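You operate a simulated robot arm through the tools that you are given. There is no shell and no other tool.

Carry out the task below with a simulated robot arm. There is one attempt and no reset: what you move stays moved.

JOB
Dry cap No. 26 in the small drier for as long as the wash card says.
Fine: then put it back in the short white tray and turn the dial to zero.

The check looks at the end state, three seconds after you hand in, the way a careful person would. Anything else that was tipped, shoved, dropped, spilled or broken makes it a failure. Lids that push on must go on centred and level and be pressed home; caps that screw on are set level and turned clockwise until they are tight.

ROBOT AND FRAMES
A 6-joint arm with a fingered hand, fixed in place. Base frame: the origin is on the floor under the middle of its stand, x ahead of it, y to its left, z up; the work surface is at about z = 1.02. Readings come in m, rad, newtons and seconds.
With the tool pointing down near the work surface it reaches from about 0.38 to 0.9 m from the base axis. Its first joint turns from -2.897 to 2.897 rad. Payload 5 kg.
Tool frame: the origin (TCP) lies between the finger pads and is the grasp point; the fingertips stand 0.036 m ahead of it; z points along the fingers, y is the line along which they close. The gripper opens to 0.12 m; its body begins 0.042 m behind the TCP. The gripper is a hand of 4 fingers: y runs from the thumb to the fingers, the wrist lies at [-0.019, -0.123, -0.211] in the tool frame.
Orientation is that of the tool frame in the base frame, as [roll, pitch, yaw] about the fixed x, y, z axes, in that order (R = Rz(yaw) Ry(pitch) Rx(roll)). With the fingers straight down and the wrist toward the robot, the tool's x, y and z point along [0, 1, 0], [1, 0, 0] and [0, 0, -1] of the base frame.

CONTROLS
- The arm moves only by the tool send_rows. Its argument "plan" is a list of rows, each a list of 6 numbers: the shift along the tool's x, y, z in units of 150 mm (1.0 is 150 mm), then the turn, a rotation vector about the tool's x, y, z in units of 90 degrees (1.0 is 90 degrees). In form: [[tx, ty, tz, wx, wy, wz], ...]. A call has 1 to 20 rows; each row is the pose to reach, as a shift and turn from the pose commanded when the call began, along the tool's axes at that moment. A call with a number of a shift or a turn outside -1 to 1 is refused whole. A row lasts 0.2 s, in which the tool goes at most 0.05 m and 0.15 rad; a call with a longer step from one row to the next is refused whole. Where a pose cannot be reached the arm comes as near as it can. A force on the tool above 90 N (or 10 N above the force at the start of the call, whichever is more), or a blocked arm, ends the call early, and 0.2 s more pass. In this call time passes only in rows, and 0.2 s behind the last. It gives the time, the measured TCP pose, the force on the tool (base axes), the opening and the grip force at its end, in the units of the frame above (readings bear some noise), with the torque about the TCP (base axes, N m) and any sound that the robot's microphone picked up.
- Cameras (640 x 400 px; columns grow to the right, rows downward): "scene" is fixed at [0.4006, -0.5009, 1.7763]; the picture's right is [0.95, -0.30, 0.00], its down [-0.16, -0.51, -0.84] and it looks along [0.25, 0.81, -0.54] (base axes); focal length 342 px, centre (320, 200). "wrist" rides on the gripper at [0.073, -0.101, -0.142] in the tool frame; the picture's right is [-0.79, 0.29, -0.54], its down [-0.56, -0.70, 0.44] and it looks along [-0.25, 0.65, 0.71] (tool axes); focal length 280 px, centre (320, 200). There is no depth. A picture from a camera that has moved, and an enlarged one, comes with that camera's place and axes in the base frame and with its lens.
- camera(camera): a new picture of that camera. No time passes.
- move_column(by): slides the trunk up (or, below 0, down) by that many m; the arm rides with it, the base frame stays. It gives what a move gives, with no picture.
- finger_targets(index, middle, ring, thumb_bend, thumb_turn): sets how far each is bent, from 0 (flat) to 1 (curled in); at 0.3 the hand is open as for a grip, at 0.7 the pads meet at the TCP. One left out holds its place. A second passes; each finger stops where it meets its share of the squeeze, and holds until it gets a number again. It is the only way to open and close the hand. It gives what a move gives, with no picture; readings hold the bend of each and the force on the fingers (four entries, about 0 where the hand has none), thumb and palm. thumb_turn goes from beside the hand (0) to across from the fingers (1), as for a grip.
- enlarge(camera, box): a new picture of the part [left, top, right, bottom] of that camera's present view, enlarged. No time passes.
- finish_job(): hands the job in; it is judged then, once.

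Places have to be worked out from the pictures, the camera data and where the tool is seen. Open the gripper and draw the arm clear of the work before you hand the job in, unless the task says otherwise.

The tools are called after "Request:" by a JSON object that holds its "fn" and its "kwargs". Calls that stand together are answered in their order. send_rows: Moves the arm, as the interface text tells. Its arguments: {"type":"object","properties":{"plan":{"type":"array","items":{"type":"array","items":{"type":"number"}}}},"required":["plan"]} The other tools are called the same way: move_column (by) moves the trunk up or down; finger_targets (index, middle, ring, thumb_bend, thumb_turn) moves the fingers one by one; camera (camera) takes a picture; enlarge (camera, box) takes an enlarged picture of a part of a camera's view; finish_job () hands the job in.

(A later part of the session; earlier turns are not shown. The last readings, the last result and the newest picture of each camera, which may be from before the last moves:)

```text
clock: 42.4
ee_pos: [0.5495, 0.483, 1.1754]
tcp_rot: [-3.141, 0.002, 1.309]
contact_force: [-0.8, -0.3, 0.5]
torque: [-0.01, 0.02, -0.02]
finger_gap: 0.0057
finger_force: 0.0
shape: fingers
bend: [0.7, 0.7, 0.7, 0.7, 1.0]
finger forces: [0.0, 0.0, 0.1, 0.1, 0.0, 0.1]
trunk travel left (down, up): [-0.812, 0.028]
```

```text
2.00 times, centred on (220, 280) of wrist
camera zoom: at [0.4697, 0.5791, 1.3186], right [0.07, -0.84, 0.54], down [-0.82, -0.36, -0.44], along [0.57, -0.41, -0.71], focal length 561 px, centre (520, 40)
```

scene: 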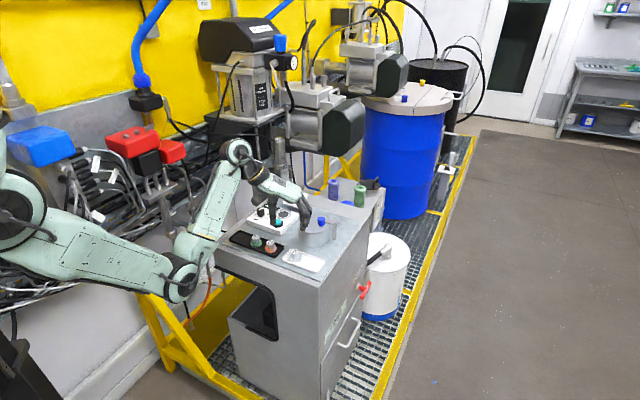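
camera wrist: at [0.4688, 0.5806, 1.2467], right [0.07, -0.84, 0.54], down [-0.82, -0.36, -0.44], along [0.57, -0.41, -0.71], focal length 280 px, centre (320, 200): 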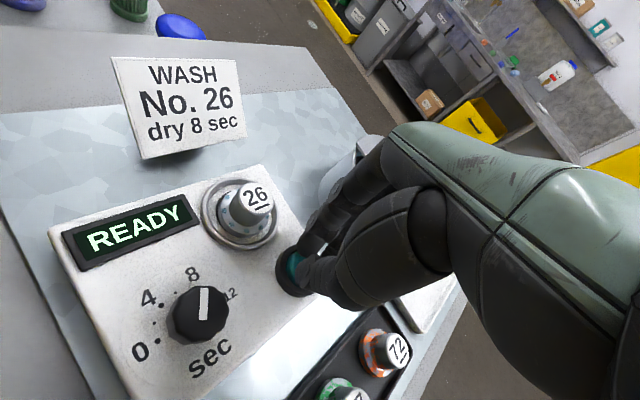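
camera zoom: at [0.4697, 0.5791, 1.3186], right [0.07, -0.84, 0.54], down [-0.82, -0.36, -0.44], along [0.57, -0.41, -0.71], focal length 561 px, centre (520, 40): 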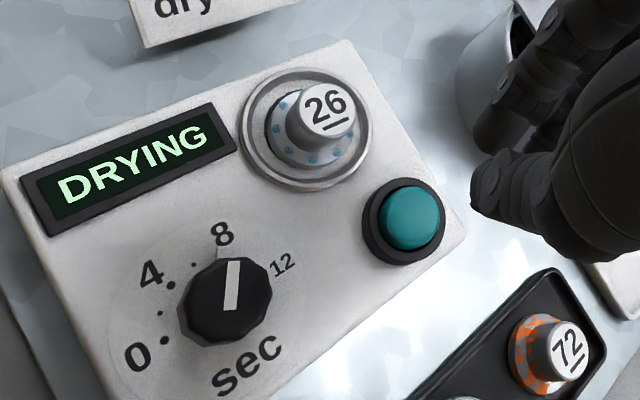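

Drying continues with the button released. While it runs, I'll open the hand and return above the cap at the exact xy where I released it.

Request:
{"fn": "finger_targets", "kwargs": {"index": 0.46, "middle": 0.46, "ring": 0.46, "thumb_bend": 0.46}}

Request:
{"fn": "send_rows", "kwargs": {"plan": [[0.1, 0.03, 0, 0, 0, 0], [0.2, 0.06, 0, 0, 0, 0], [0.3, 0.085, 0, 0, 0, 0], [0.417, 0.113, 0, 0, 0, 0]]}}

Request:
{"fn": "enlarge", "kwargs": {"camera": "wrist", "box": [100, 220, 340, 400]}}

```text
clock: 43.4
ee_pos: [0.5493, 0.484, 1.1764]
tcp_rot: [3.141, 0.001, 1.31]
contact_force: [-0.8, 0.7, -0.5]
torque: [0.02, -0.02, -0.01]
finger_gap: 0.0757
finger_force: 0.0
shape: fingers
bend: [0.46, 0.46, 0.46, 0.46, 1.0]
finger forces: [0.1, 0.0, 0.0, 0.1, 0.0, 0.0]
trunk travel left (down, up): [-0.812, 0.028]
```

```text
clock: 44.4
ee_pos: [0.5817, 0.5402, 1.174]
tcp_rot: [-3.141, 0.002, 1.313]
contact_force: [-0.7, -0.2, -0.5]
torque: [0.01, 0.01, -0.03]
finger_gap: 0.0754
finger_force: 0.0
shape: fingers
bend: [0.46, 0.46, 0.46, 0.46, 1.0]
finger forces: [0.0, 0.0, 0.1, 0.0, 0.1, 0.0]
trunk travel left (down, up): [-0.812, 0.028]
```

```text
2.22 times, centred on (220, 310) of wrist
camera zoom: at [0.5017, 0.6361, 1.3171], right [0.08, -0.84, 0.54], down [-0.82, -0.36, -0.44], along [0.57, -0.41, -0.71], focal length 623 px, centre (542, -44)
```

zoom: 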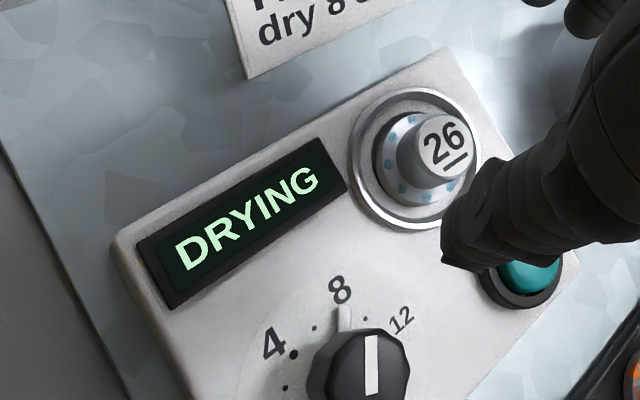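

The display still shows DRYING at clock 44.4. I'll hold still and wait.

Request:
{"fn": "send_rows", "kwargs": {"plan": [[0, 0, 0, 0, 0, 0], [0, 0, 0, 0, 0, 0], [0, 0, 0, 0, 0, 0], [0, 0, 0, 0, 0, 0], [0, 0, 0, 0, 0, 0], [0, 0, 0, 0, 0, 0], [0, 0, 0, 0, 0, 0], [0, 0, 0, 0, 0, 0], [0, 0, 0, 0, 0, 0], [0, 0, 0, 0, 0, 0], [0, 0, 0, 0, 0, 0], [0, 0, 0, 0, 0, 0], [0, 0, 0, 0, 0, 0], [0, 0, 0, 0, 0, 0], [0, 0, 0, 0, 0, 0], [0, 0, 0, 0, 0, 0], [0, 0, 0, 0, 0, 0], [0, 0, 0, 0, 0, 0], [0, 0, 0, 0, 0, 0], [0, 0, 0, 0, 0, 0]]}}

Request:
{"fn": "enlarge", "kwargs": {"camera": "wrist", "box": [100, 220, 340, 400]}}

```text
clock: 48.6
ee_pos: [0.5814, 0.5393, 1.1749]
tcp_rot: [3.141, -0.001, 1.31]
contact_force: [0.7, 0.1, -1.3]
torque: [-0.02, 0.0, 0.01]
finger_gap: 0.0757
finger_force: 0.1
shape: fingers
bend: [0.46, 0.46, 0.46, 0.46, 1.0]
finger forces: [0.0, 0.0, 0.0, 0.0, 0.0, 0.0]
trunk travel left (down, up): [-0.812, 0.028]
```

```text
2.22 times, centred on (220, 310) of wrist
camera zoom: at [0.5013, 0.635, 1.3177], right [0.07, -0.84, 0.54], down [-0.82, -0.36, -0.44], along [0.57, -0.41, -0.71], focal length 623 px, centre (542, -44)
```

zoom: 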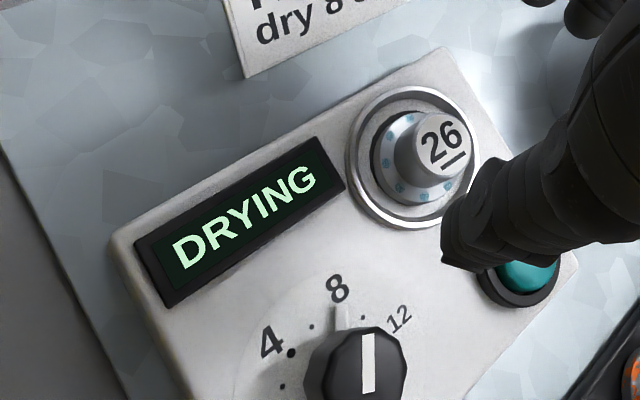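

Still DRYING at 48.6 s, 7.2 s after the click. I'll wait about one more second.

Request:
{"fn": "send_rows", "kwargs": {"plan": [[0, 0, 0, 0, 0, 0], [0, 0, 0, 0, 0, 0], [0, 0, 0, 0, 0, 0], [0, 0, 0, 0, 0, 0]]}}

Request:
{"fn": "enlarge", "kwargs": {"camera": "wrist", "box": [100, 220, 340, 400]}}

```text
clock: 49.6
ee_pos: [0.5811, 0.5388, 1.175]
tcp_rot: [3.141, 0.0, 1.309]
contact_force: [-0.8, -0.3, -0.1]
torque: [-0.01, 0.01, 0.01]
finger_gap: 0.0755
finger_force: 0.0
shape: fingers
bend: [0.46, 0.46, 0.46, 0.46, 1.0]
finger forces: [0.1, 0.1, 0.0, 0.1, 0.0, 0.1]
trunk travel left (down, up): [-0.812, 0.028]
```

```text
2.22 times, centred on (220, 310) of wrist
camera zoom: at [0.5013, 0.635, 1.3177], right [0.07, -0.84, 0.54], down [-0.82, -0.36, -0.44], along [0.57, -0.41, -0.71], focal length 623 px, centre (542, -44)
```

zoom: 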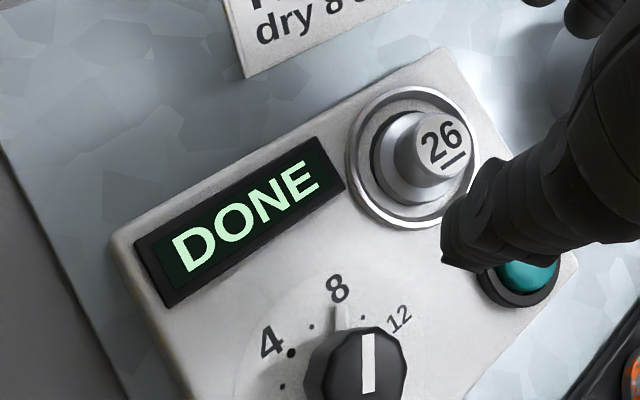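

DONE: the display changed after 8 s and the teal drops are gone. I'll go back down over the cap to the release height, with a 1 mm y correction, to pick it up.

Request:
{"fn": "send_rows", "kwargs": {"plan": [[0, -0.004, 0.1, 0, 0, 0], [0, -0.007, 0.2, 0, 0, 0], [0, -0.007, 0.3, 0, 0, 0], [0, -0.007, 0.38, 0, 0, 0], [0, -0.007, 0.44, 0, 0, 0], [0, -0.007, 0.475, 0, 0, 0]]}}

Request:
{"fn": "enlarge", "kwargs": {"camera": "wrist", "box": [240, 180, 380, 310]}}

Request:
{"fn": "enlarge", "kwargs": {"camera": "scene", "box": [270, 195, 310, 225]}}

```text
clock: 51.0
ee_pos: [0.5802, 0.5422, 1.1036]
tcp_rot: [-3.141, 0.0, 1.31]
contact_force: [-0.1, 0.6, 1.0]
torque: [0.03, 0.01, 0.02]
finger_gap: 0.0755
finger_force: 0.1
shape: fingers
bend: [0.46, 0.46, 0.46, 0.46, 1.0]
finger forces: [0.0, 0.1, 0.0, 0.0, 0.1, 0.0]
trunk travel left (down, up): [-0.812, 0.028]
```

```text
3.08 times, centred on (310, 245) of wrist
camera zoom: at [0.4999, 0.6378, 1.2459], right [0.08, -0.84, 0.54], down [-0.82, -0.36, -0.44], along [0.57, -0.41, -0.71], focal length 863 px, centre (351, 62)
```

zoom: 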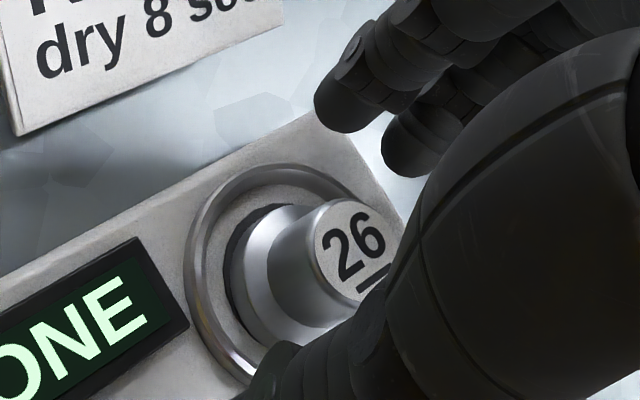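

```text
13.33 times, centred on (290, 210) of scene
camera zoom: at [0.4006, -0.5009, 1.7763], right [0.95, -0.3, 0.0], down [-0.16, -0.51, -0.84], along [0.25, 0.81, -0.54], focal length 4559 px, centre (720, 67)
```

zoom: 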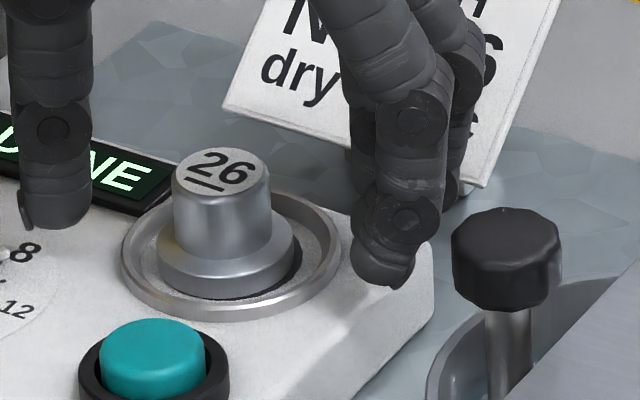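

The cap is centred between the fingers again, so I'll grip its neck.

Request:
{"fn": "finger_targets", "kwargs": {"index": 0.7, "middle": 0.7, "thumb_bend": 0.7}}

Request:
{"fn": "enlarge", "kwargs": {"camera": "scene", "box": [270, 195, 310, 225]}}

```text
clock: 52.0
ee_pos: [0.5785, 0.5426, 1.1034]
tcp_rot: [-3.141, 0.001, 1.311]
contact_force: [-0.2, -0.1, 0.7]
torque: [-0.02, 0.01, 0.03]
finger_gap: 0.0219
finger_force: 8.7
shape: fingers
bend: [0.66, 0.66, 0.46, 0.64, 1.0]
finger forces: [2.9, 5.3, 0.0, 0.1, 8.2, 0.0]
trunk travel left (down, up): [-0.812, 0.028]
```

```text
13.33 times, centred on (290, 210) of scene
camera zoom: at [0.4006, -0.5009, 1.7763], right [0.95, -0.3, 0.0], down [-0.16, -0.51, -0.84], along [0.25, 0.81, -0.54], focal length 4559 px, centre (720, 67)
```

zoom: 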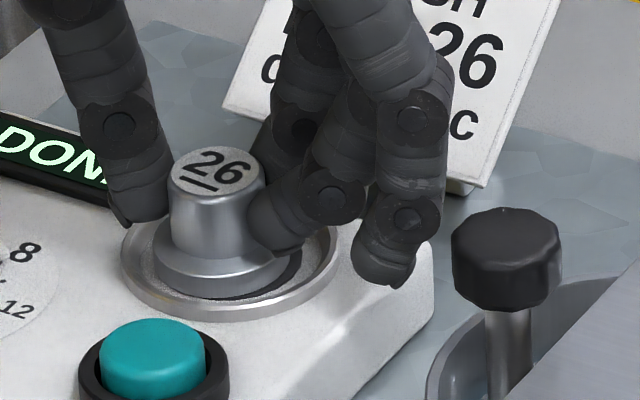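

Same firm grip as before (2.9/5.3/8.2 N). I'll lift straight up to z≈1.2 and carry it back toward the white tray along the reverse path.

Request:
{"fn": "send_rows", "kwargs": {"plan": [[0, 0, -0.05, 0, 0, 0], [0, 0, -0.15, 0, 0, 0], [0, 0, -0.27, 0, 0, 0], [0, 0, -0.4, 0, 0, 0], [0, 0, -0.52, 0, 0, 0], [0, 0, -0.637, 0, 0, 0], [-0.15, 0.035, -0.637, 0, 0, 0], [-0.3, 0.07, -0.637, 0, 0, 0], [-0.45, 0.105, -0.637, 0, 0, 0], [-0.6, 0.14, -0.637, 0, 0, 0], [-0.72, 0.17, -0.637, 0, 0, 0]]}}

Request:
{"fn": "enlarge", "kwargs": {"camera": "wrist", "box": [160, 120, 400, 330]}}

```text
clock: 54.4
ee_pos: [0.5768, 0.4294, 1.1987]
tcp_rot: [3.142, 0.0, 1.308]
contact_force: [-0.1, -0.5, -0.2]
torque: [-0.01, 0.03, -0.03]
finger_gap: 0.0216
finger_force: 8.4
shape: fingers
bend: [0.66, 0.66, 0.46, 0.64, 1.0]
finger forces: [3.2, 5.2, 0.1, 0.1, 8.0, 0.1]
trunk travel left (down, up): [-0.812, 0.028]
```

```text
1.90 times, centred on (280, 225) of wrist
camera zoom: at [0.4974, 0.5252, 1.342], right [0.07, -0.84, 0.54], down [-0.82, -0.36, -0.44], along [0.57, -0.41, -0.71], focal length 534 px, centre (396, 152)
```

zoom: 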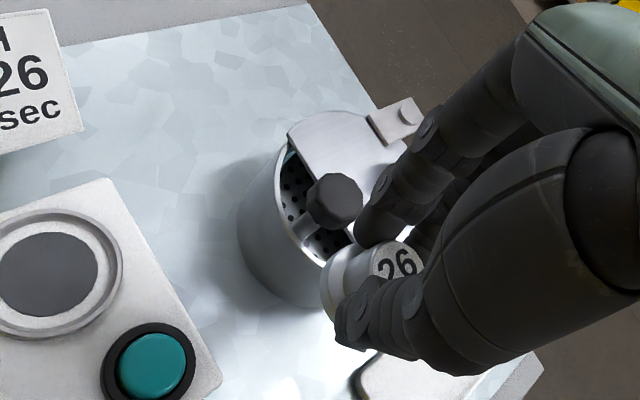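

The cap is secure. I'll continue to above its original spot in the white tray and go down to z≈1.12.

Request:
{"fn": "send_rows", "kwargs": {"plan": [[-0.15, 0.035, 0, 0, 0, 0], [-0.3, 0.07, 0, 0, 0, 0], [-0.45, 0.105, 0, 0, 0, 0], [-0.6, 0.14, 0, 0, 0, 0], [-0.699, 0.159, 0, 0, 0, 0], [-0.699, 0.159, 0.12, 0, 0, 0], [-0.699, 0.159, 0.24, 0, 0, 0], [-0.699, 0.159, 0.36, 0, 0, 0], [-0.699, 0.159, 0.48, 0, 0, 0]]}}

Request:
{"fn": "enlarge", "kwargs": {"camera": "wrist", "box": [220, 170, 380, 320]}}

Request:
{"fn": "enlarge", "kwargs": {"camera": "scene", "box": [265, 205, 331, 265]}}

```text
clock: 56.4
ee_pos: [0.5727, 0.3224, 1.126]
tcp_rot: [-3.142, -0.001, 1.313]
contact_force: [0.4, 0.1, -0.7]
torque: [-0.03, -0.01, -0.01]
finger_gap: 0.0218
finger_force: 8.2
shape: fingers
bend: [0.66, 0.66, 0.46, 0.64, 1.0]
finger forces: [3.2, 5.2, 0.1, 0.0, 8.0, 0.0]
trunk travel left (down, up): [-0.812, 0.028]
```

```text
2.67 times, centred on (300, 245) of wrist
camera zoom: at [0.4935, 0.418, 1.2698], right [0.08, -0.84, 0.54], down [-0.82, -0.36, -0.44], along [0.57, -0.41, -0.71], focal length 748 px, centre (373, 80)
```

zoom: 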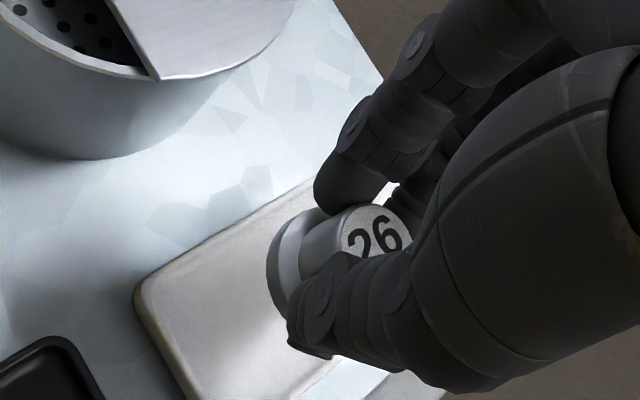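

```text
6.67 times, centred on (298, 235) of scene
camera zoom: at [0.4006, -0.5009, 1.7763], right [0.95, -0.3, 0.0], down [-0.16, -0.51, -0.84], along [0.25, 0.81, -0.54], focal length 2280 px, centre (467, -33)
```

zoom: 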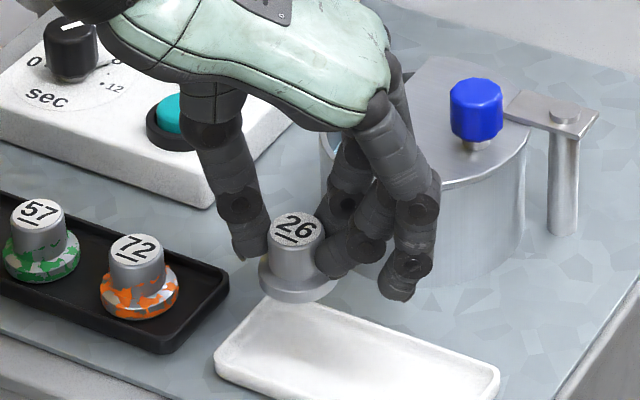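

Over the tray at the original spot. Contact is expected near TCP z≈1.081, so I'll lower to about 1.086 first.

Request:
{"fn": "send_rows", "kwargs": {"plan": [[0, 0, 0.08, 0, 0, 0], [0, 0, 0.16, 0, 0, 0], [0, 0, 0.22, 0, 0, 0], [0, 0, 0.26, 0, 0, 0]]}}

Request:
{"fn": "enlarge", "kwargs": {"camera": "scene", "box": [275, 220, 323, 262]}}

Request:
{"fn": "enlarge", "kwargs": {"camera": "wrist", "box": [220, 170, 380, 320]}}

```text
clock: 57.4
ee_pos: [0.5717, 0.3238, 1.0884]
tcp_rot: [3.142, 0.0, 1.311]
contact_force: [0.4, -0.1, -0.4]
torque: [0.03, -0.03, -0.03]
finger_gap: 0.0215
finger_force: 8.5
shape: fingers
bend: [0.66, 0.66, 0.46, 0.64, 1.0]
finger forces: [3.2, 5.3, 0.1, 0.0, 8.0, 0.1]
trunk travel left (down, up): [-0.812, 0.028]
```

```text
9.52 times, centred on (299, 241) of scene
camera zoom: at [0.4006, -0.5009, 1.7763], right [0.95, -0.3, 0.0], down [-0.16, -0.51, -0.84], along [0.25, 0.81, -0.54], focal length 3257 px, centre (520, -190)
```

zoom: 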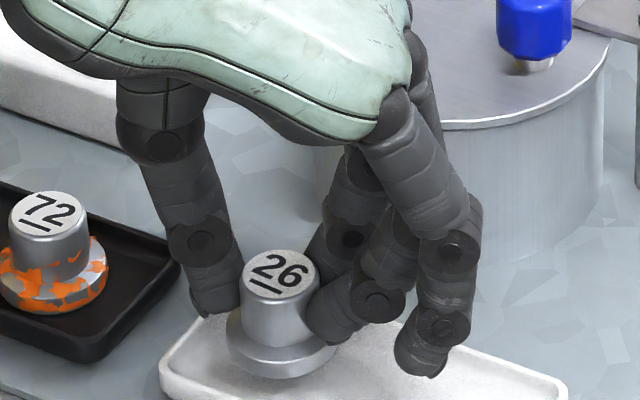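

```text
2.67 times, centred on (300, 245) of wrist
camera zoom: at [0.4932, 0.4184, 1.2315], right [0.07, -0.84, 0.54], down [-0.82, -0.36, -0.44], along [0.57, -0.41, -0.71], focal length 748 px, centre (373, 80)
```

zoom: 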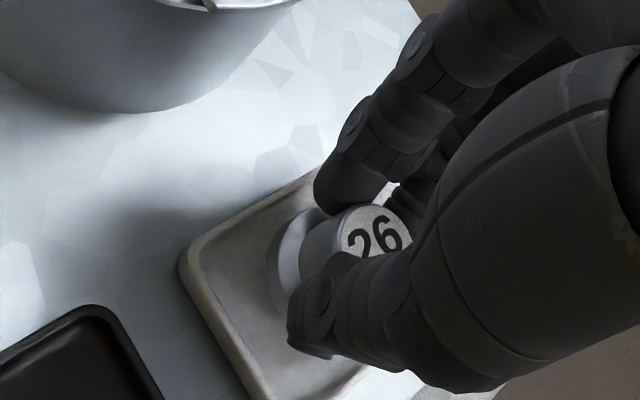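

The cap is inside the tray outline. I'll shift 5 mm toward the tray centre for margin and lower 4 mm.

Request:
{"fn": "send_rows", "kwargs": {"plan": [[-0.017, 0.029, 0, 0, 0, 0], [-0.017, 0.029, 0.015, 0, 0, 0], [-0.017, 0.029, 0.03, 0, 0, 0]]}}

Request:
{"fn": "enlarge", "kwargs": {"camera": "scene", "box": [280, 230, 320, 260]}}

```text
clock: 58.2
ee_pos: [0.5765, 0.3197, 1.0836]
tcp_rot: [-3.14, -0.001, 1.312]
contact_force: [1.0, 0.3, -2.0]
torque: [0.0, -0.03, 0.01]
finger_gap: 0.0214
finger_force: 8.5
shape: fingers
bend: [0.66, 0.66, 0.46, 0.64, 1.0]
finger forces: [3.2, 5.2, 0.0, 0.0, 8.0, 0.0]
trunk travel left (down, up): [-0.812, 0.028]
```

```text
13.33 times, centred on (300, 245) of scene
camera zoom: at [0.4006, -0.5009, 1.7763], right [0.95, -0.3, 0.0], down [-0.16, -0.51, -0.84], along [0.25, 0.81, -0.54], focal length 4559 px, centre (587, -400)
```

zoom: 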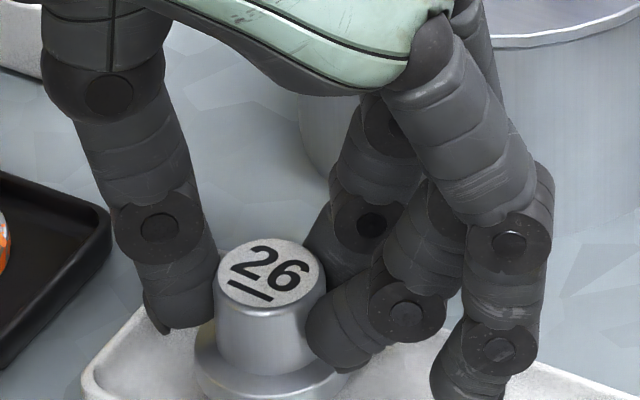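

Not touching yet. I'll lower in 1 mm increments until the force reverses.

Request:
{"fn": "send_rows", "kwargs": {"plan": [[0, 0, 0.009, 0, 0, 0]]}}

Request:
{"fn": "send_rows", "kwargs": {"plan": [[0, 0, 0.006, 0, 0, 0]]}}

Request:
{"fn": "enlarge", "kwargs": {"camera": "scene", "box": [280, 235, 320, 265]}}

```text
clock: 58.6
ee_pos: [0.5759, 0.3186, 1.0815]
tcp_rot: [3.141, 0.0, 1.312]
contact_force: [-0.1, 0.0, -1.1]
torque: [-0.02, 0.0, -0.02]
finger_gap: 0.0218
finger_force: 8.1
shape: fingers
bend: [0.66, 0.66, 0.46, 0.64, 1.0]
finger forces: [3.2, 5.2, 0.0, 0.0, 8.1, 0.1]
trunk travel left (down, up): [-0.812, 0.028]
```

```text
clock: 59.0
ee_pos: [0.5777, 0.319, 1.0821]
tcp_rot: [3.141, -0.001, 1.311]
contact_force: [-0.4, 0.4, -0.4]
torque: [-0.01, 0.02, -0.03]
finger_gap: 0.0218
finger_force: 7.8
shape: fingers
bend: [0.66, 0.66, 0.46, 0.64, 1.0]
finger forces: [3.2, 5.4, 0.0, 0.1, 8.0, 0.0]
trunk travel left (down, up): [-0.812, 0.028]
```

```text
13.33 times, centred on (300, 250) of scene
camera zoom: at [0.4006, -0.5009, 1.7763], right [0.95, -0.3, 0.0], down [-0.16, -0.51, -0.84], along [0.25, 0.81, -0.54], focal length 4559 px, centre (587, -467)
```

zoom: 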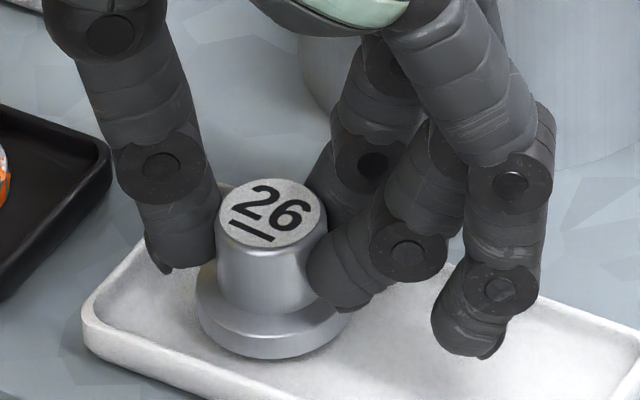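

It's close to touching. I'll take more 1 mm steps.

Request:
{"fn": "send_rows", "kwargs": {"plan": [[0, 0, 0.006, 0, 0, 0]]}}

Request:
{"fn": "send_rows", "kwargs": {"plan": [[0, 0, 0.005, 0, 0, 0]]}}

```text
clock: 59.4
ee_pos: [0.5769, 0.3193, 1.0815]
tcp_rot: [3.142, 0.0, 1.311]
contact_force: [-0.1, -0.1, -0.7]
torque: [0.0, 0.0, 0.0]
finger_gap: 0.0215
finger_force: 7.6
shape: fingers
bend: [0.66, 0.66, 0.46, 0.64, 1.0]
finger forces: [3.2, 5.2, 0.0, 0.0, 7.9, 0.1]
trunk travel left (down, up): [-0.812, 0.028]
```

```text
clock: 59.8
ee_pos: [0.5758, 0.3176, 1.0811]
tcp_rot: [3.142, 0.0, 1.311]
contact_force: [0.1, 0.0, -1.3]
torque: [0.01, 0.02, -0.02]
finger_gap: 0.0217
finger_force: 8.1
shape: fingers
bend: [0.66, 0.66, 0.46, 0.64, 1.0]
finger forces: [3.3, 5.2, 0.0, 0.0, 7.9, 0.0]
trunk travel left (down, up): [-0.812, 0.028]
```

There's still no reaction force. I'll continue down.

Request:
{"fn": "send_rows", "kwargs": {"plan": [[0, 0, 0.006, 0, 0, 0]]}}

Request:
{"fn": "send_rows", "kwargs": {"plan": [[0, 0, 0.005, 0, 0, 0]]}}

Request:
{"fn": "enlarge", "kwargs": {"camera": "scene", "box": [280, 235, 320, 265]}}

```text
clock: 60.2
ee_pos: [0.5752, 0.3186, 1.0784]
tcp_rot: [-3.141, 0.001, 1.31]
contact_force: [0.1, 0.0, 0.2]
torque: [-0.01, -0.04, 0.0]
finger_gap: 0.0213
finger_force: 8.4
shape: fingers
bend: [0.66, 0.66, 0.46, 0.64, 1.0]
finger forces: [3.3, 5.5, 0.1, 0.1, 8.0, 0.0]
trunk travel left (down, up): [-0.812, 0.028]
```

```text
clock: 60.6
ee_pos: [0.576, 0.3192, 1.0799]
tcp_rot: [-3.141, 0.0, 1.311]
contact_force: [0.7, -0.3, 2.1]
torque: [-0.04, 0.0, -0.01]
finger_gap: 0.0217
finger_force: 8.4
shape: fingers
bend: [0.66, 0.66, 0.46, 0.64, 1.0]
finger forces: [3.4, 5.7, 0.0, 0.1, 8.3, 0.0]
trunk travel left (down, up): [-0.812, 0.028]
```

```text
13.33 times, centred on (300, 250) of scene
camera zoom: at [0.4006, -0.5009, 1.7763], right [0.95, -0.3, 0.0], down [-0.16, -0.51, -0.84], along [0.25, 0.81, -0.54], focal length 4559 px, centre (587, -467)
```

zoom: 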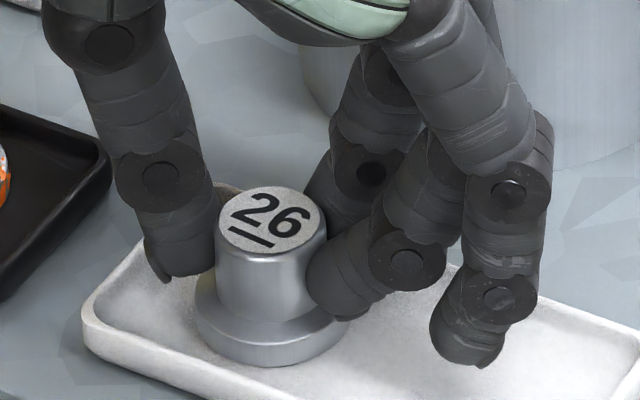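

Force +2.1 N at the expected height, so the cap is resting on the tray floor and level. I'll release it.

Request:
{"fn": "finger_targets", "kwargs": {"index": 0.47, "middle": 0.47, "thumb_bend": 0.47}}

Request:
{"fn": "enlarge", "kwargs": {"camera": "scene", "box": [275, 228, 331, 270]}}

Request:
{"fn": "enlarge", "kwargs": {"camera": "wrist", "box": [220, 170, 380, 320]}}

```text
clock: 61.6
ee_pos: [0.5762, 0.3192, 1.0788]
tcp_rot: [-3.141, 0.0, 1.311]
contact_force: [0.1, -0.5, -1.1]
torque: [0.01, 0.02, 0.02]
finger_gap: 0.0724
finger_force: 0.1
shape: fingers
bend: [0.47, 0.47, 0.46, 0.47, 1.0]
finger forces: [0.0, 0.0, 0.0, 0.0, 0.1, 0.1]
trunk travel left (down, up): [-0.812, 0.028]
```

```text
9.52 times, centred on (303, 249) of scene
camera zoom: at [0.4006, -0.5009, 1.7763], right [0.95, -0.3, 0.0], down [-0.16, -0.51, -0.84], along [0.25, 0.81, -0.54], focal length 3257 px, centre (482, -267)
```

zoom: 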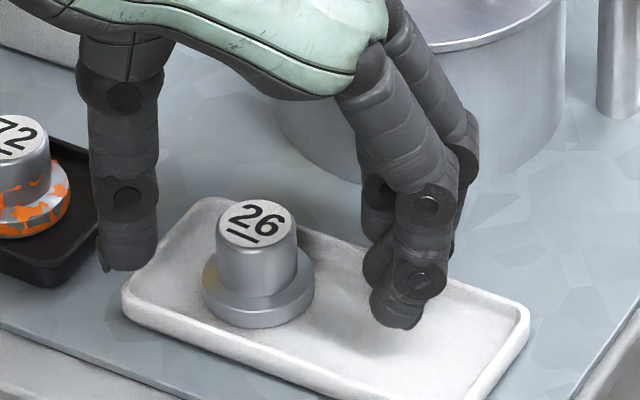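

```text
2.67 times, centred on (300, 245) of wrist
camera zoom: at [0.4967, 0.4149, 1.2213], right [0.07, -0.84, 0.54], down [-0.82, -0.36, -0.44], along [0.57, -0.41, -0.71], focal length 748 px, centre (373, 80)
```

zoom: 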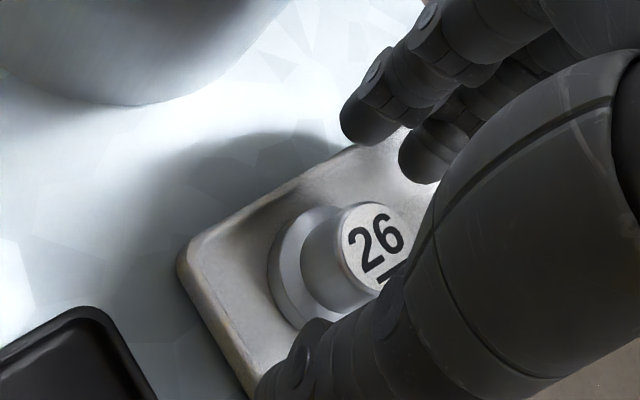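

Cap 26 stands level in the white tray. I'll lift straight up and head back to above the dial with the hand open.

Request:
{"fn": "send_rows", "kwargs": {"plan": [[0, 0, -0.08, 0, 0, 0], [0, 0, -0.22, 0, 0, 0], [0, 0, -0.38, 0, 0, 0], [0, 0, -0.55, 0, 0, 0], [0, 0, -0.74, 0, 0, 0]]}}

Request:
{"fn": "send_rows", "kwargs": {"plan": [[0.17, -0.11, 0, 0, 0, 0], [0.34, -0.22, 0, 0, 0, 0], [0.51, -0.33, 0, 0, 0, 0], [0.688, -0.446, 0, 0, 0, 0]]}}

Request:
{"fn": "send_rows", "kwargs": {"plan": [[0.17, -0.11, 0, 0, 0, 0], [0.34, -0.22, 0, 0, 0, 0], [0.51, -0.33, 0, 0, 0, 0], [0.688, -0.446, 0, 0, 0, 0]]}}

Request:
{"fn": "camera", "kwargs": {"camera": "wrist"}}

Request:
{"fn": "camera", "kwargs": {"camera": "scene"}}

```text
clock: 62.8
ee_pos: [0.576, 0.3187, 1.1913]
tcp_rot: [3.141, -0.002, 1.31]
contact_force: [-0.1, -0.4, -0.1]
torque: [0.0, 0.0, 0.01]
finger_gap: 0.0726
finger_force: 0.1
shape: fingers
bend: [0.47, 0.47, 0.46, 0.47, 1.0]
finger forces: [0.0, 0.1, 0.0, 0.0, 0.0, 0.1]
trunk travel left (down, up): [-0.812, 0.028]
```

```text
clock: 63.8
ee_pos: [0.5371, 0.438, 1.1894]
tcp_rot: [3.14, 0.001, 1.309]
contact_force: [0.7, 0.2, 0.0]
torque: [0.0, 0.0, 0.01]
finger_gap: 0.0728
finger_force: 0.0
shape: fingers
bend: [0.47, 0.47, 0.46, 0.47, 1.0]
finger forces: [0.0, 0.1, 0.1, 0.0, 0.0, 0.0]
trunk travel left (down, up): [-0.812, 0.028]
```

```text
clock: 64.8
ee_pos: [0.4993, 0.5539, 1.1881]
tcp_rot: [3.141, 0.003, 1.31]
contact_force: [0.8, 0.3, 0.5]
torque: [-0.01, -0.01, 0.03]
finger_gap: 0.0727
finger_force: 0.1
shape: fingers
bend: [0.47, 0.47, 0.46, 0.47, 1.0]
finger forces: [0.1, 0.1, 0.1, 0.1, 0.0, 0.0]
trunk travel left (down, up): [-0.812, 0.028]
```

```text
taken
camera wrist: at [0.4191, 0.6511, 1.3309], right [0.07, -0.84, 0.54], down [-0.82, -0.36, -0.44], along [0.57, -0.41, -0.71], focal length 280 px, centre (320, 200)
```

wrist: 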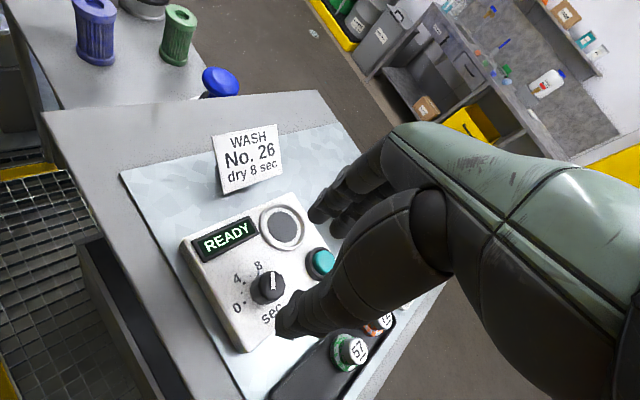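

```text
taken
```

scene: 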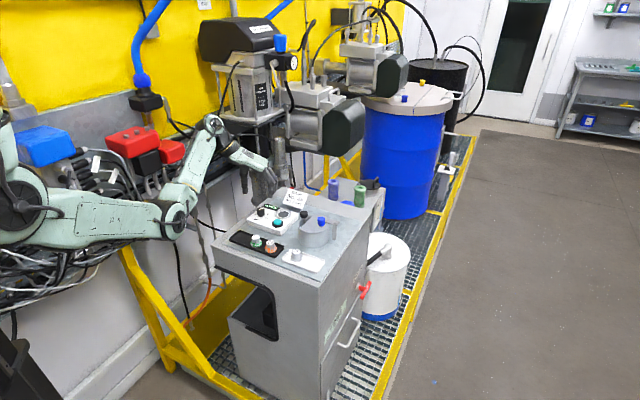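

The display is back to READY, the seat is empty, and the TCP is over the dial at the earlier release pose. I'll tuck the ring finger away from the button side and zoom in to check alignment.

Request:
{"fn": "finger_targets", "kwargs": {"index": 0.48, "middle": 0.48, "ring": 0.6, "thumb_bend": 0.48}}

Request:
{"fn": "enlarge", "kwargs": {"camera": "wrist", "box": [200, 220, 340, 340]}}

Request:
{"fn": "enlarge", "kwargs": {"camera": "scene", "box": [225, 195, 335, 275]}}

```text
clock: 65.8
ee_pos: [0.4994, 0.5527, 1.19]
tcp_rot: [-3.141, 0.0, 1.311]
contact_force: [-0.5, 0.4, 0.0]
torque: [0.02, -0.01, -0.04]
finger_gap: 0.0706
finger_force: 0.1
shape: fingers
bend: [0.48, 0.48, 0.6, 0.48, 1.0]
finger forces: [0.0, 0.1, 0.0, 0.0, 0.0, 0.0]
trunk travel left (down, up): [-0.812, 0.028]
```

```text
3.33 times, centred on (270, 280) of wrist
camera zoom: at [0.4198, 0.649, 1.3319], right [0.07, -0.84, 0.54], down [-0.82, -0.36, -0.44], along [0.57, -0.41, -0.71], focal length 935 px, centre (487, -67)
```

zoom: 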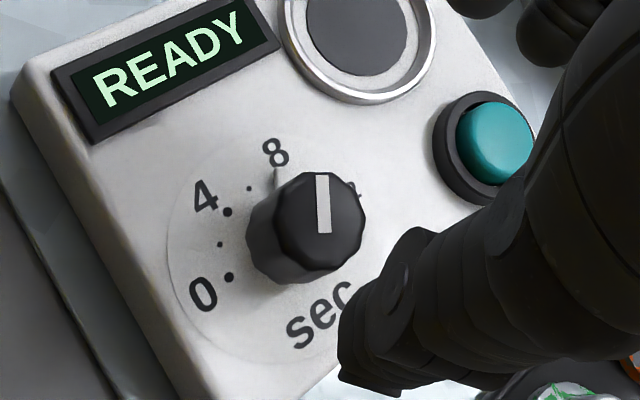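

```text
5.00 times, centred on (280, 235) of scene
camera zoom: at [0.4006, -0.5009, 1.7763], right [0.95, -0.3, 0.0], down [-0.16, -0.51, -0.84], along [0.25, 0.81, -0.54], focal length 1710 px, centre (520, 25)
```

zoom: 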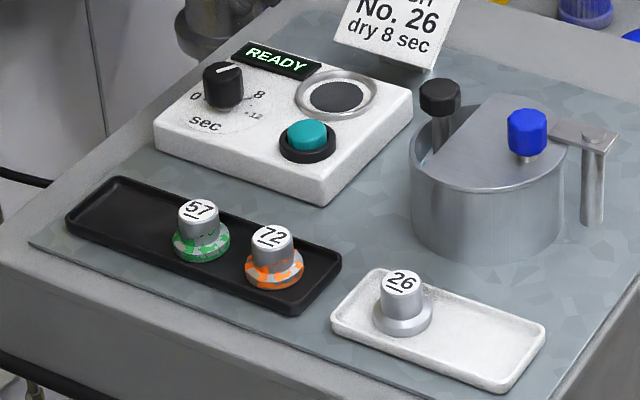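

All objects are in place. The knob is at (−1.6, +0.6) mm from the TCP axis, which is good, so I'll go down over it to the earlier grip height.

Request:
{"fn": "send_rows", "kwargs": {"plan": [[0, 0, 0.12, 0, 0, 0], [0, 0, 0.24, 0, 0, 0], [0, 0, 0.36, 0, 0, 0], [0, 0, 0.46, 0, 0, 0], [0, 0, 0.53, 0, 0, 0], [0, 0, 0.575, 0, 0, 0]]}}

Request:
{"fn": "enlarge", "kwargs": {"camera": "wrist", "box": [240, 150, 380, 300]}}

Request:
{"fn": "enlarge", "kwargs": {"camera": "scene", "box": [250, 190, 298, 230]}}

```text
clock: 67.2
ee_pos: [0.4996, 0.5526, 1.1021]
tcp_rot: [-3.141, -0.001, 1.309]
contact_force: [-0.3, 0.4, -0.4]
torque: [0.0, 0.0, 0.0]
finger_gap: 0.0708
finger_force: 0.0
shape: fingers
bend: [0.48, 0.48, 0.6, 0.48, 1.0]
finger forces: [0.1, 0.1, 0.1, 0.0, 0.0, 0.0]
trunk travel left (down, up): [-0.812, 0.028]
```

```text
2.67 times, centred on (310, 225) of wrist
camera zoom: at [0.4204, 0.6486, 1.2456], right [0.07, -0.84, 0.54], down [-0.82, -0.36, -0.44], along [0.57, -0.41, -0.71], focal length 748 px, centre (347, 133)
```

zoom: 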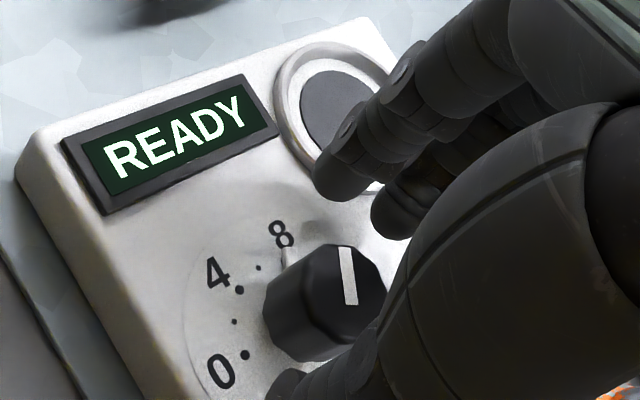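

```text
10.00 times, centred on (274, 210) of scene
camera zoom: at [0.4006, -0.5009, 1.7763], right [0.95, -0.3, 0.0], down [-0.16, -0.51, -0.84], along [0.25, 0.81, -0.54], focal length 3420 px, centre (780, 100)
```

zoom: 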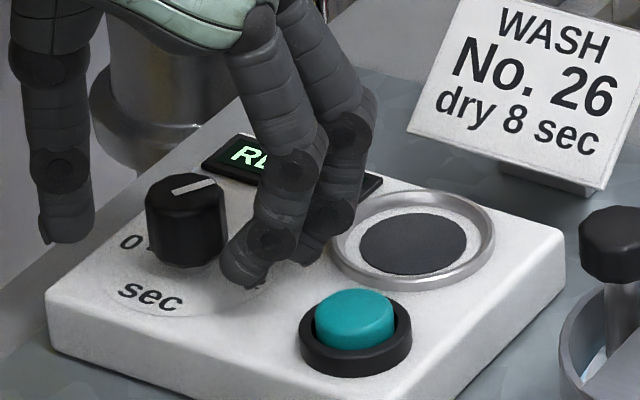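

The knob sits between the fingers as before. I'll close thumb, index and middle on it.

Request:
{"fn": "finger_targets", "kwargs": {"index": 0.68, "middle": 0.68, "thumb_bend": 0.68}}

Request:
{"fn": "enlarge", "kwargs": {"camera": "wrist", "box": [240, 150, 380, 300]}}

```text
clock: 68.2
ee_pos: [0.4993, 0.5526, 1.1024]
tcp_rot: [-3.142, 0.0, 1.308]
contact_force: [0.8, -0.6, -1.3]
torque: [-0.08, -0.01, -0.03]
finger_gap: 0.0261
finger_force: 7.2
shape: fingers
bend: [0.64, 0.66, 0.6, 0.63, 1.0]
finger forces: [3.9, 2.9, 0.1, 0.0, 6.1, 0.0]
trunk travel left (down, up): [-0.812, 0.028]
```

```text
2.67 times, centred on (310, 225) of wrist
camera zoom: at [0.4206, 0.6486, 1.2455], right [0.07, -0.84, 0.54], down [-0.82, -0.36, -0.44], along [0.57, -0.41, -0.71], focal length 748 px, centre (347, 133)
```

zoom: 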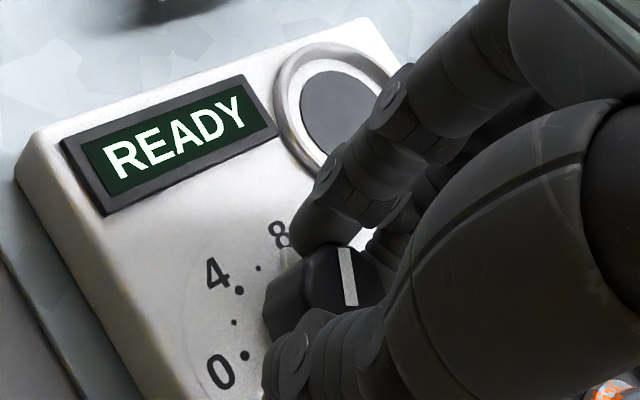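

The grip is good (3.9/2.9/6.1 N). I'll turn back counter-clockwise 85° first, about the knob axis.

Request:
{"fn": "send_rows", "kwargs": {"plan": [[0, -0.002, 0, 0, 0, -0.0556], [0, -0.003, 0, 0, 0, -0.1111], [0.001, -0.004, 0, 0, 0, -0.1667], [0.001, -0.006, 0, 0, 0, -0.2222], [0.001, -0.007, 0, 0, 0, -0.2778], [0.001, -0.008, 0, 0, 0, -0.3333], [0.001, -0.009, 0, 0, 0, -0.3889], [0, -0.01, 0, 0, 0, -0.4444], [0, -0.011, 0, 0, 0, -0.5], [0, -0.011, 0, 0, 0, -0.5556], [0, -0.012, 0, 0, 0, -0.6111], [0, -0.012, 0, 0, 0, -0.6667], [0, -0.013, 0, 0, 0, -0.7222], [-0.001, -0.013, 0, 0, 0, -0.7778], [-0.001, -0.013, 0, 0, 0, -0.8333], [-0.001, -0.014, 0, 0, 0, -0.8889], [-0.002, -0.014, 0, 0, 0, -0.9444]]}}

Request:
{"fn": "enlarge", "kwargs": {"camera": "wrist", "box": [240, 150, 380, 300]}}

Request:
{"fn": "enlarge", "kwargs": {"camera": "scene", "box": [240, 185, 304, 232]}}

```text
clock: 71.8
ee_pos: [0.4989, 0.552, 1.1031]
tcp_rot: [-3.141, -0.001, 2.793]
contact_force: [-1.4, -3.3, -4.1]
torque: [-0.1, 0.01, -0.04]
finger_gap: 0.0259
finger_force: 6.0
shape: fingers
bend: [0.65, 0.66, 0.6, 0.63, 1.0]
finger forces: [3.0, 2.5, 0.1, 0.1, 7.1, 0.0]
trunk travel left (down, up): [-0.812, 0.028]
```

```text
2.67 times, centred on (310, 225) of wrist
camera zoom: at [0.3949, 0.4824, 1.2464], right [0.84, 0.0, 0.54], down [0.29, -0.85, -0.44], along [0.46, 0.53, -0.71], focal length 748 px, centre (347, 133)
```

zoom: 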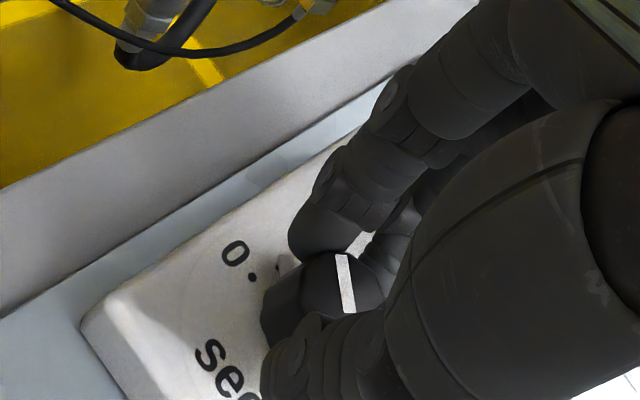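

```text
8.51 times, centred on (272, 208) of scene
camera zoom: at [0.4006, -0.5009, 1.7763], right [0.95, -0.3, 0.0], down [-0.16, -0.51, -0.84], along [0.25, 0.81, -0.54], focal length 2910 px, centre (728, 128)
```

zoom: 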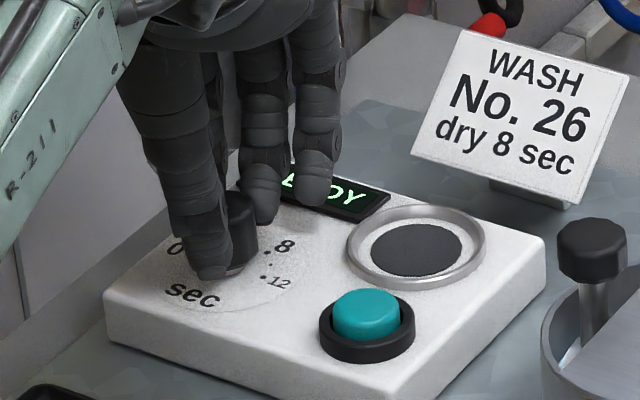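

The pointer is following the hand. I'll turn the remaining 35° to the zero mark.

Request:
{"fn": "send_rows", "kwargs": {"plan": [[0.001, -0.001, 0, 0, 0, -0.0556], [0.001, -0.001, 0, 0, 0, -0.1111], [0.002, -0.002, 0, 0, 0, -0.1667], [0.002, -0.002, 0, 0, 0, -0.2222], [0.003, -0.003, 0, 0, 0, -0.2778], [0.003, -0.003, 0, 0, 0, -0.3333], [0.004, -0.004, 0, 0, 0, -0.3889]]}}

Request:
{"fn": "enlarge", "kwargs": {"camera": "wrist", "box": [240, 150, 380, 300]}}

Request:
{"fn": "enlarge", "kwargs": {"camera": "scene", "box": [240, 185, 304, 232]}}

```text
clock: 73.4
ee_pos: [0.4979, 0.5529, 1.1035]
tcp_rot: [3.14, -0.001, -2.876]
contact_force: [-2.4, -4.0, -2.5]
torque: [-0.1, 0.06, 0.03]
finger_gap: 0.0256
finger_force: 6.3
shape: fingers
bend: [0.65, 0.67, 0.6, 0.63, 1.0]
finger forces: [3.9, 1.6, 0.0, 0.1, 7.6, 0.0]
trunk travel left (down, up): [-0.812, 0.028]
```

```text
2.67 times, centred on (310, 225) of wrist
camera zoom: at [0.4536, 0.4354, 1.2466], right [0.69, 0.48, 0.54], down [0.72, -0.53, -0.44], along [0.07, 0.7, -0.71], focal length 748 px, centre (347, 133)
```

zoom: 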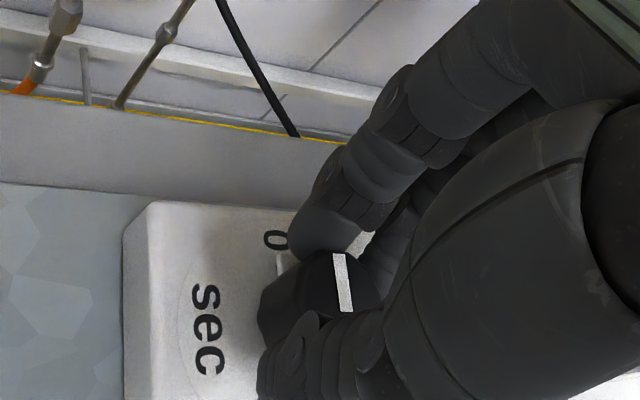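

```text
8.51 times, centred on (272, 208) of scene
camera zoom: at [0.4006, -0.5009, 1.7763], right [0.95, -0.3, 0.0], down [-0.16, -0.51, -0.84], along [0.25, 0.81, -0.54], focal length 2910 px, centre (728, 128)
```

zoom: 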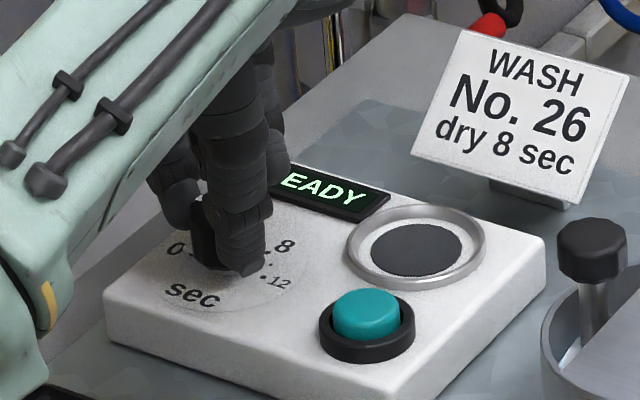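

The pointer tab is beside "0". I'll release and lift up to inspect.

Request:
{"fn": "finger_targets", "kwargs": {"index": 0.47, "middle": 0.47, "thumb_bend": 0.47}}

Request:
{"fn": "send_rows", "kwargs": {"plan": [[0, 0, -0.1, 0, 0, 0], [0, 0, -0.25, 0, 0, 0], [0, 0, -0.45, 0, 0, 0], [0, 0, -0.6, 0, 0, 0]]}}

Request:
{"fn": "enlarge", "kwargs": {"camera": "wrist", "box": [190, 220, 330, 340]}}

Request:
{"fn": "enlarge", "kwargs": {"camera": "scene", "box": [250, 195, 290, 225]}}

```text
clock: 74.4
ee_pos: [0.4984, 0.5539, 1.1039]
tcp_rot: [-3.141, -0.001, -2.876]
contact_force: [0.6, -0.6, 0.4]
torque: [0.0, 0.03, 0.01]
finger_gap: 0.0726
finger_force: 0.1
shape: fingers
bend: [0.47, 0.47, 0.6, 0.47, 1.0]
finger forces: [0.0, 0.0, 0.0, 0.0, 0.0, 0.1]
trunk travel left (down, up): [-0.812, 0.028]
```

```text
clock: 75.4
ee_pos: [0.4973, 0.5524, 1.1938]
tcp_rot: [3.141, 0.001, -2.88]
contact_force: [0.5, -0.3, -0.4]
torque: [0.0, -0.01, 0.0]
finger_gap: 0.073
finger_force: 0.1
shape: fingers
bend: [0.47, 0.47, 0.6, 0.47, 1.0]
finger forces: [0.0, 0.0, 0.0, 0.0, 0.0, 0.1]
trunk travel left (down, up): [-0.812, 0.028]
```

```text
3.33 times, centred on (260, 280) of wrist
camera zoom: at [0.4533, 0.4352, 1.3363], right [0.69, 0.48, 0.54], down [0.72, -0.53, -0.44], along [0.07, 0.7, -0.71], focal length 935 px, centre (520, -67)
```

zoom: 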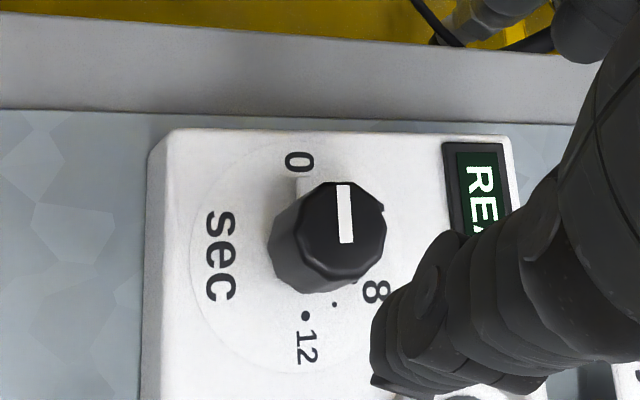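

```text
13.33 times, centred on (270, 210) of scene
camera zoom: at [0.4006, -0.5009, 1.7763], right [0.95, -0.3, 0.0], down [-0.16, -0.51, -0.84], along [0.25, 0.81, -0.54], focal length 4559 px, centre (987, 67)
```

zoom: 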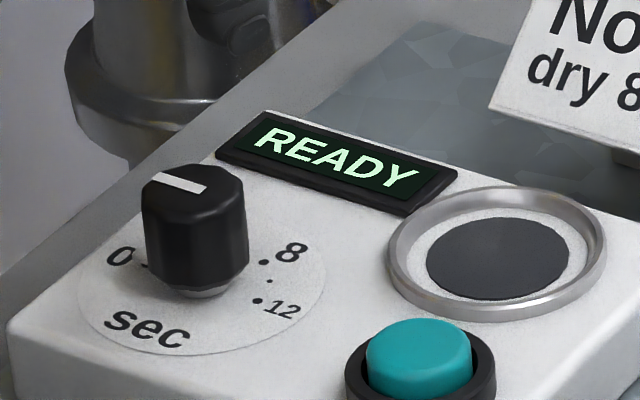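

The bar direction measures about 135°, the same as at the start. I'll take a closer look to confirm zero exactly.

Request:
{"fn": "enlarge", "kwargs": {"camera": "wrist", "box": [230, 245, 290, 305]}}

Request:
{"fn": "enlarge", "kwargs": {"camera": "scene", "box": [252, 204, 276, 222]}}

```text
6.67 times, centred on (260, 275) of wrist
camera zoom: at [0.4533, 0.4352, 1.3363], right [0.69, 0.48, 0.54], down [0.72, -0.53, -0.44], along [0.07, 0.7, -0.71], focal length 1869 px, centre (720, -300)
```

zoom: 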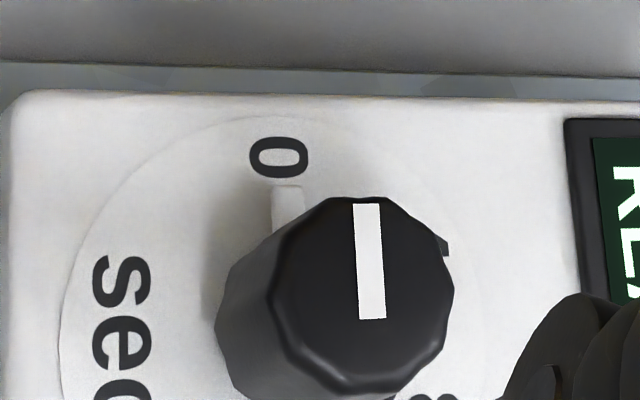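

```text
16.00 times, centred on (264, 213) of scene
camera zoom: at [0.4006, -0.5009, 1.7763], right [0.95, -0.3, 0.0], down [-0.16, -0.51, -0.84], along [0.25, 0.81, -0.54], focal length 5471 px, centre (1216, -8)
```

zoom: 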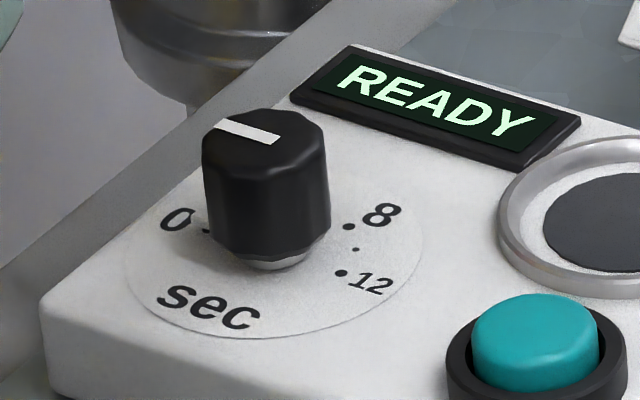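

The tab and bar look aligned with 0. I'll zoom in once more from the scene camera on the gap between "0" and the knob.

Request:
{"fn": "enlarge", "kwargs": {"camera": "scene", "box": [254, 206, 268, 216]}}

Request:
{"fn": "enlarge", "kwargs": {"camera": "wrist", "box": [240, 250, 275, 280]}}

```text
16.00 times, centred on (261, 211) of scene
camera zoom: at [0.4006, -0.5009, 1.7763], right [0.95, -0.3, 0.0], down [-0.16, -0.51, -0.84], along [0.25, 0.81, -0.54], focal length 5471 px, centre (1264, 24)
```

zoom: 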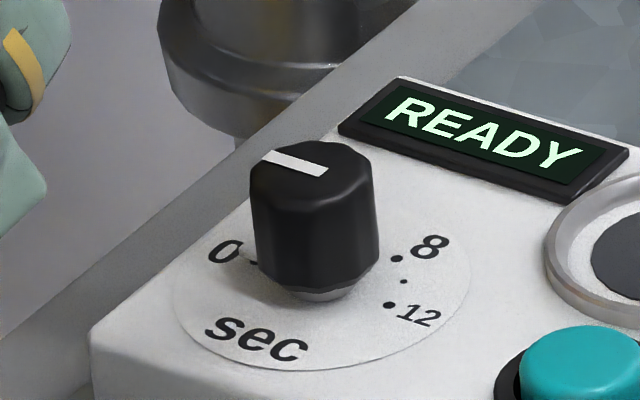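

```text
13.33 times, centred on (258, 265) of wrist
camera zoom: at [0.4533, 0.4352, 1.3363], right [0.69, 0.48, 0.54], down [0.72, -0.53, -0.44], along [0.07, 0.7, -0.71], focal length 3738 px, centre (1153, -667)
```

zoom: 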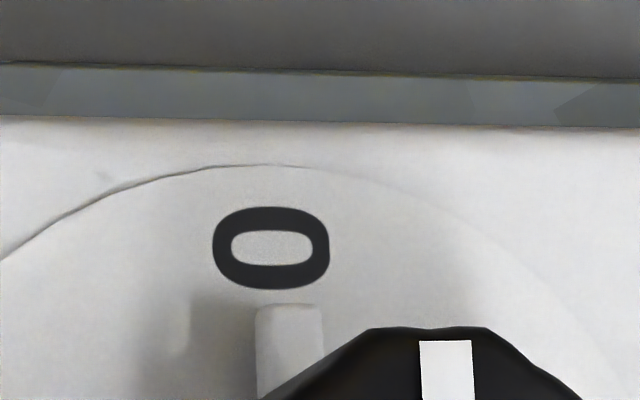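

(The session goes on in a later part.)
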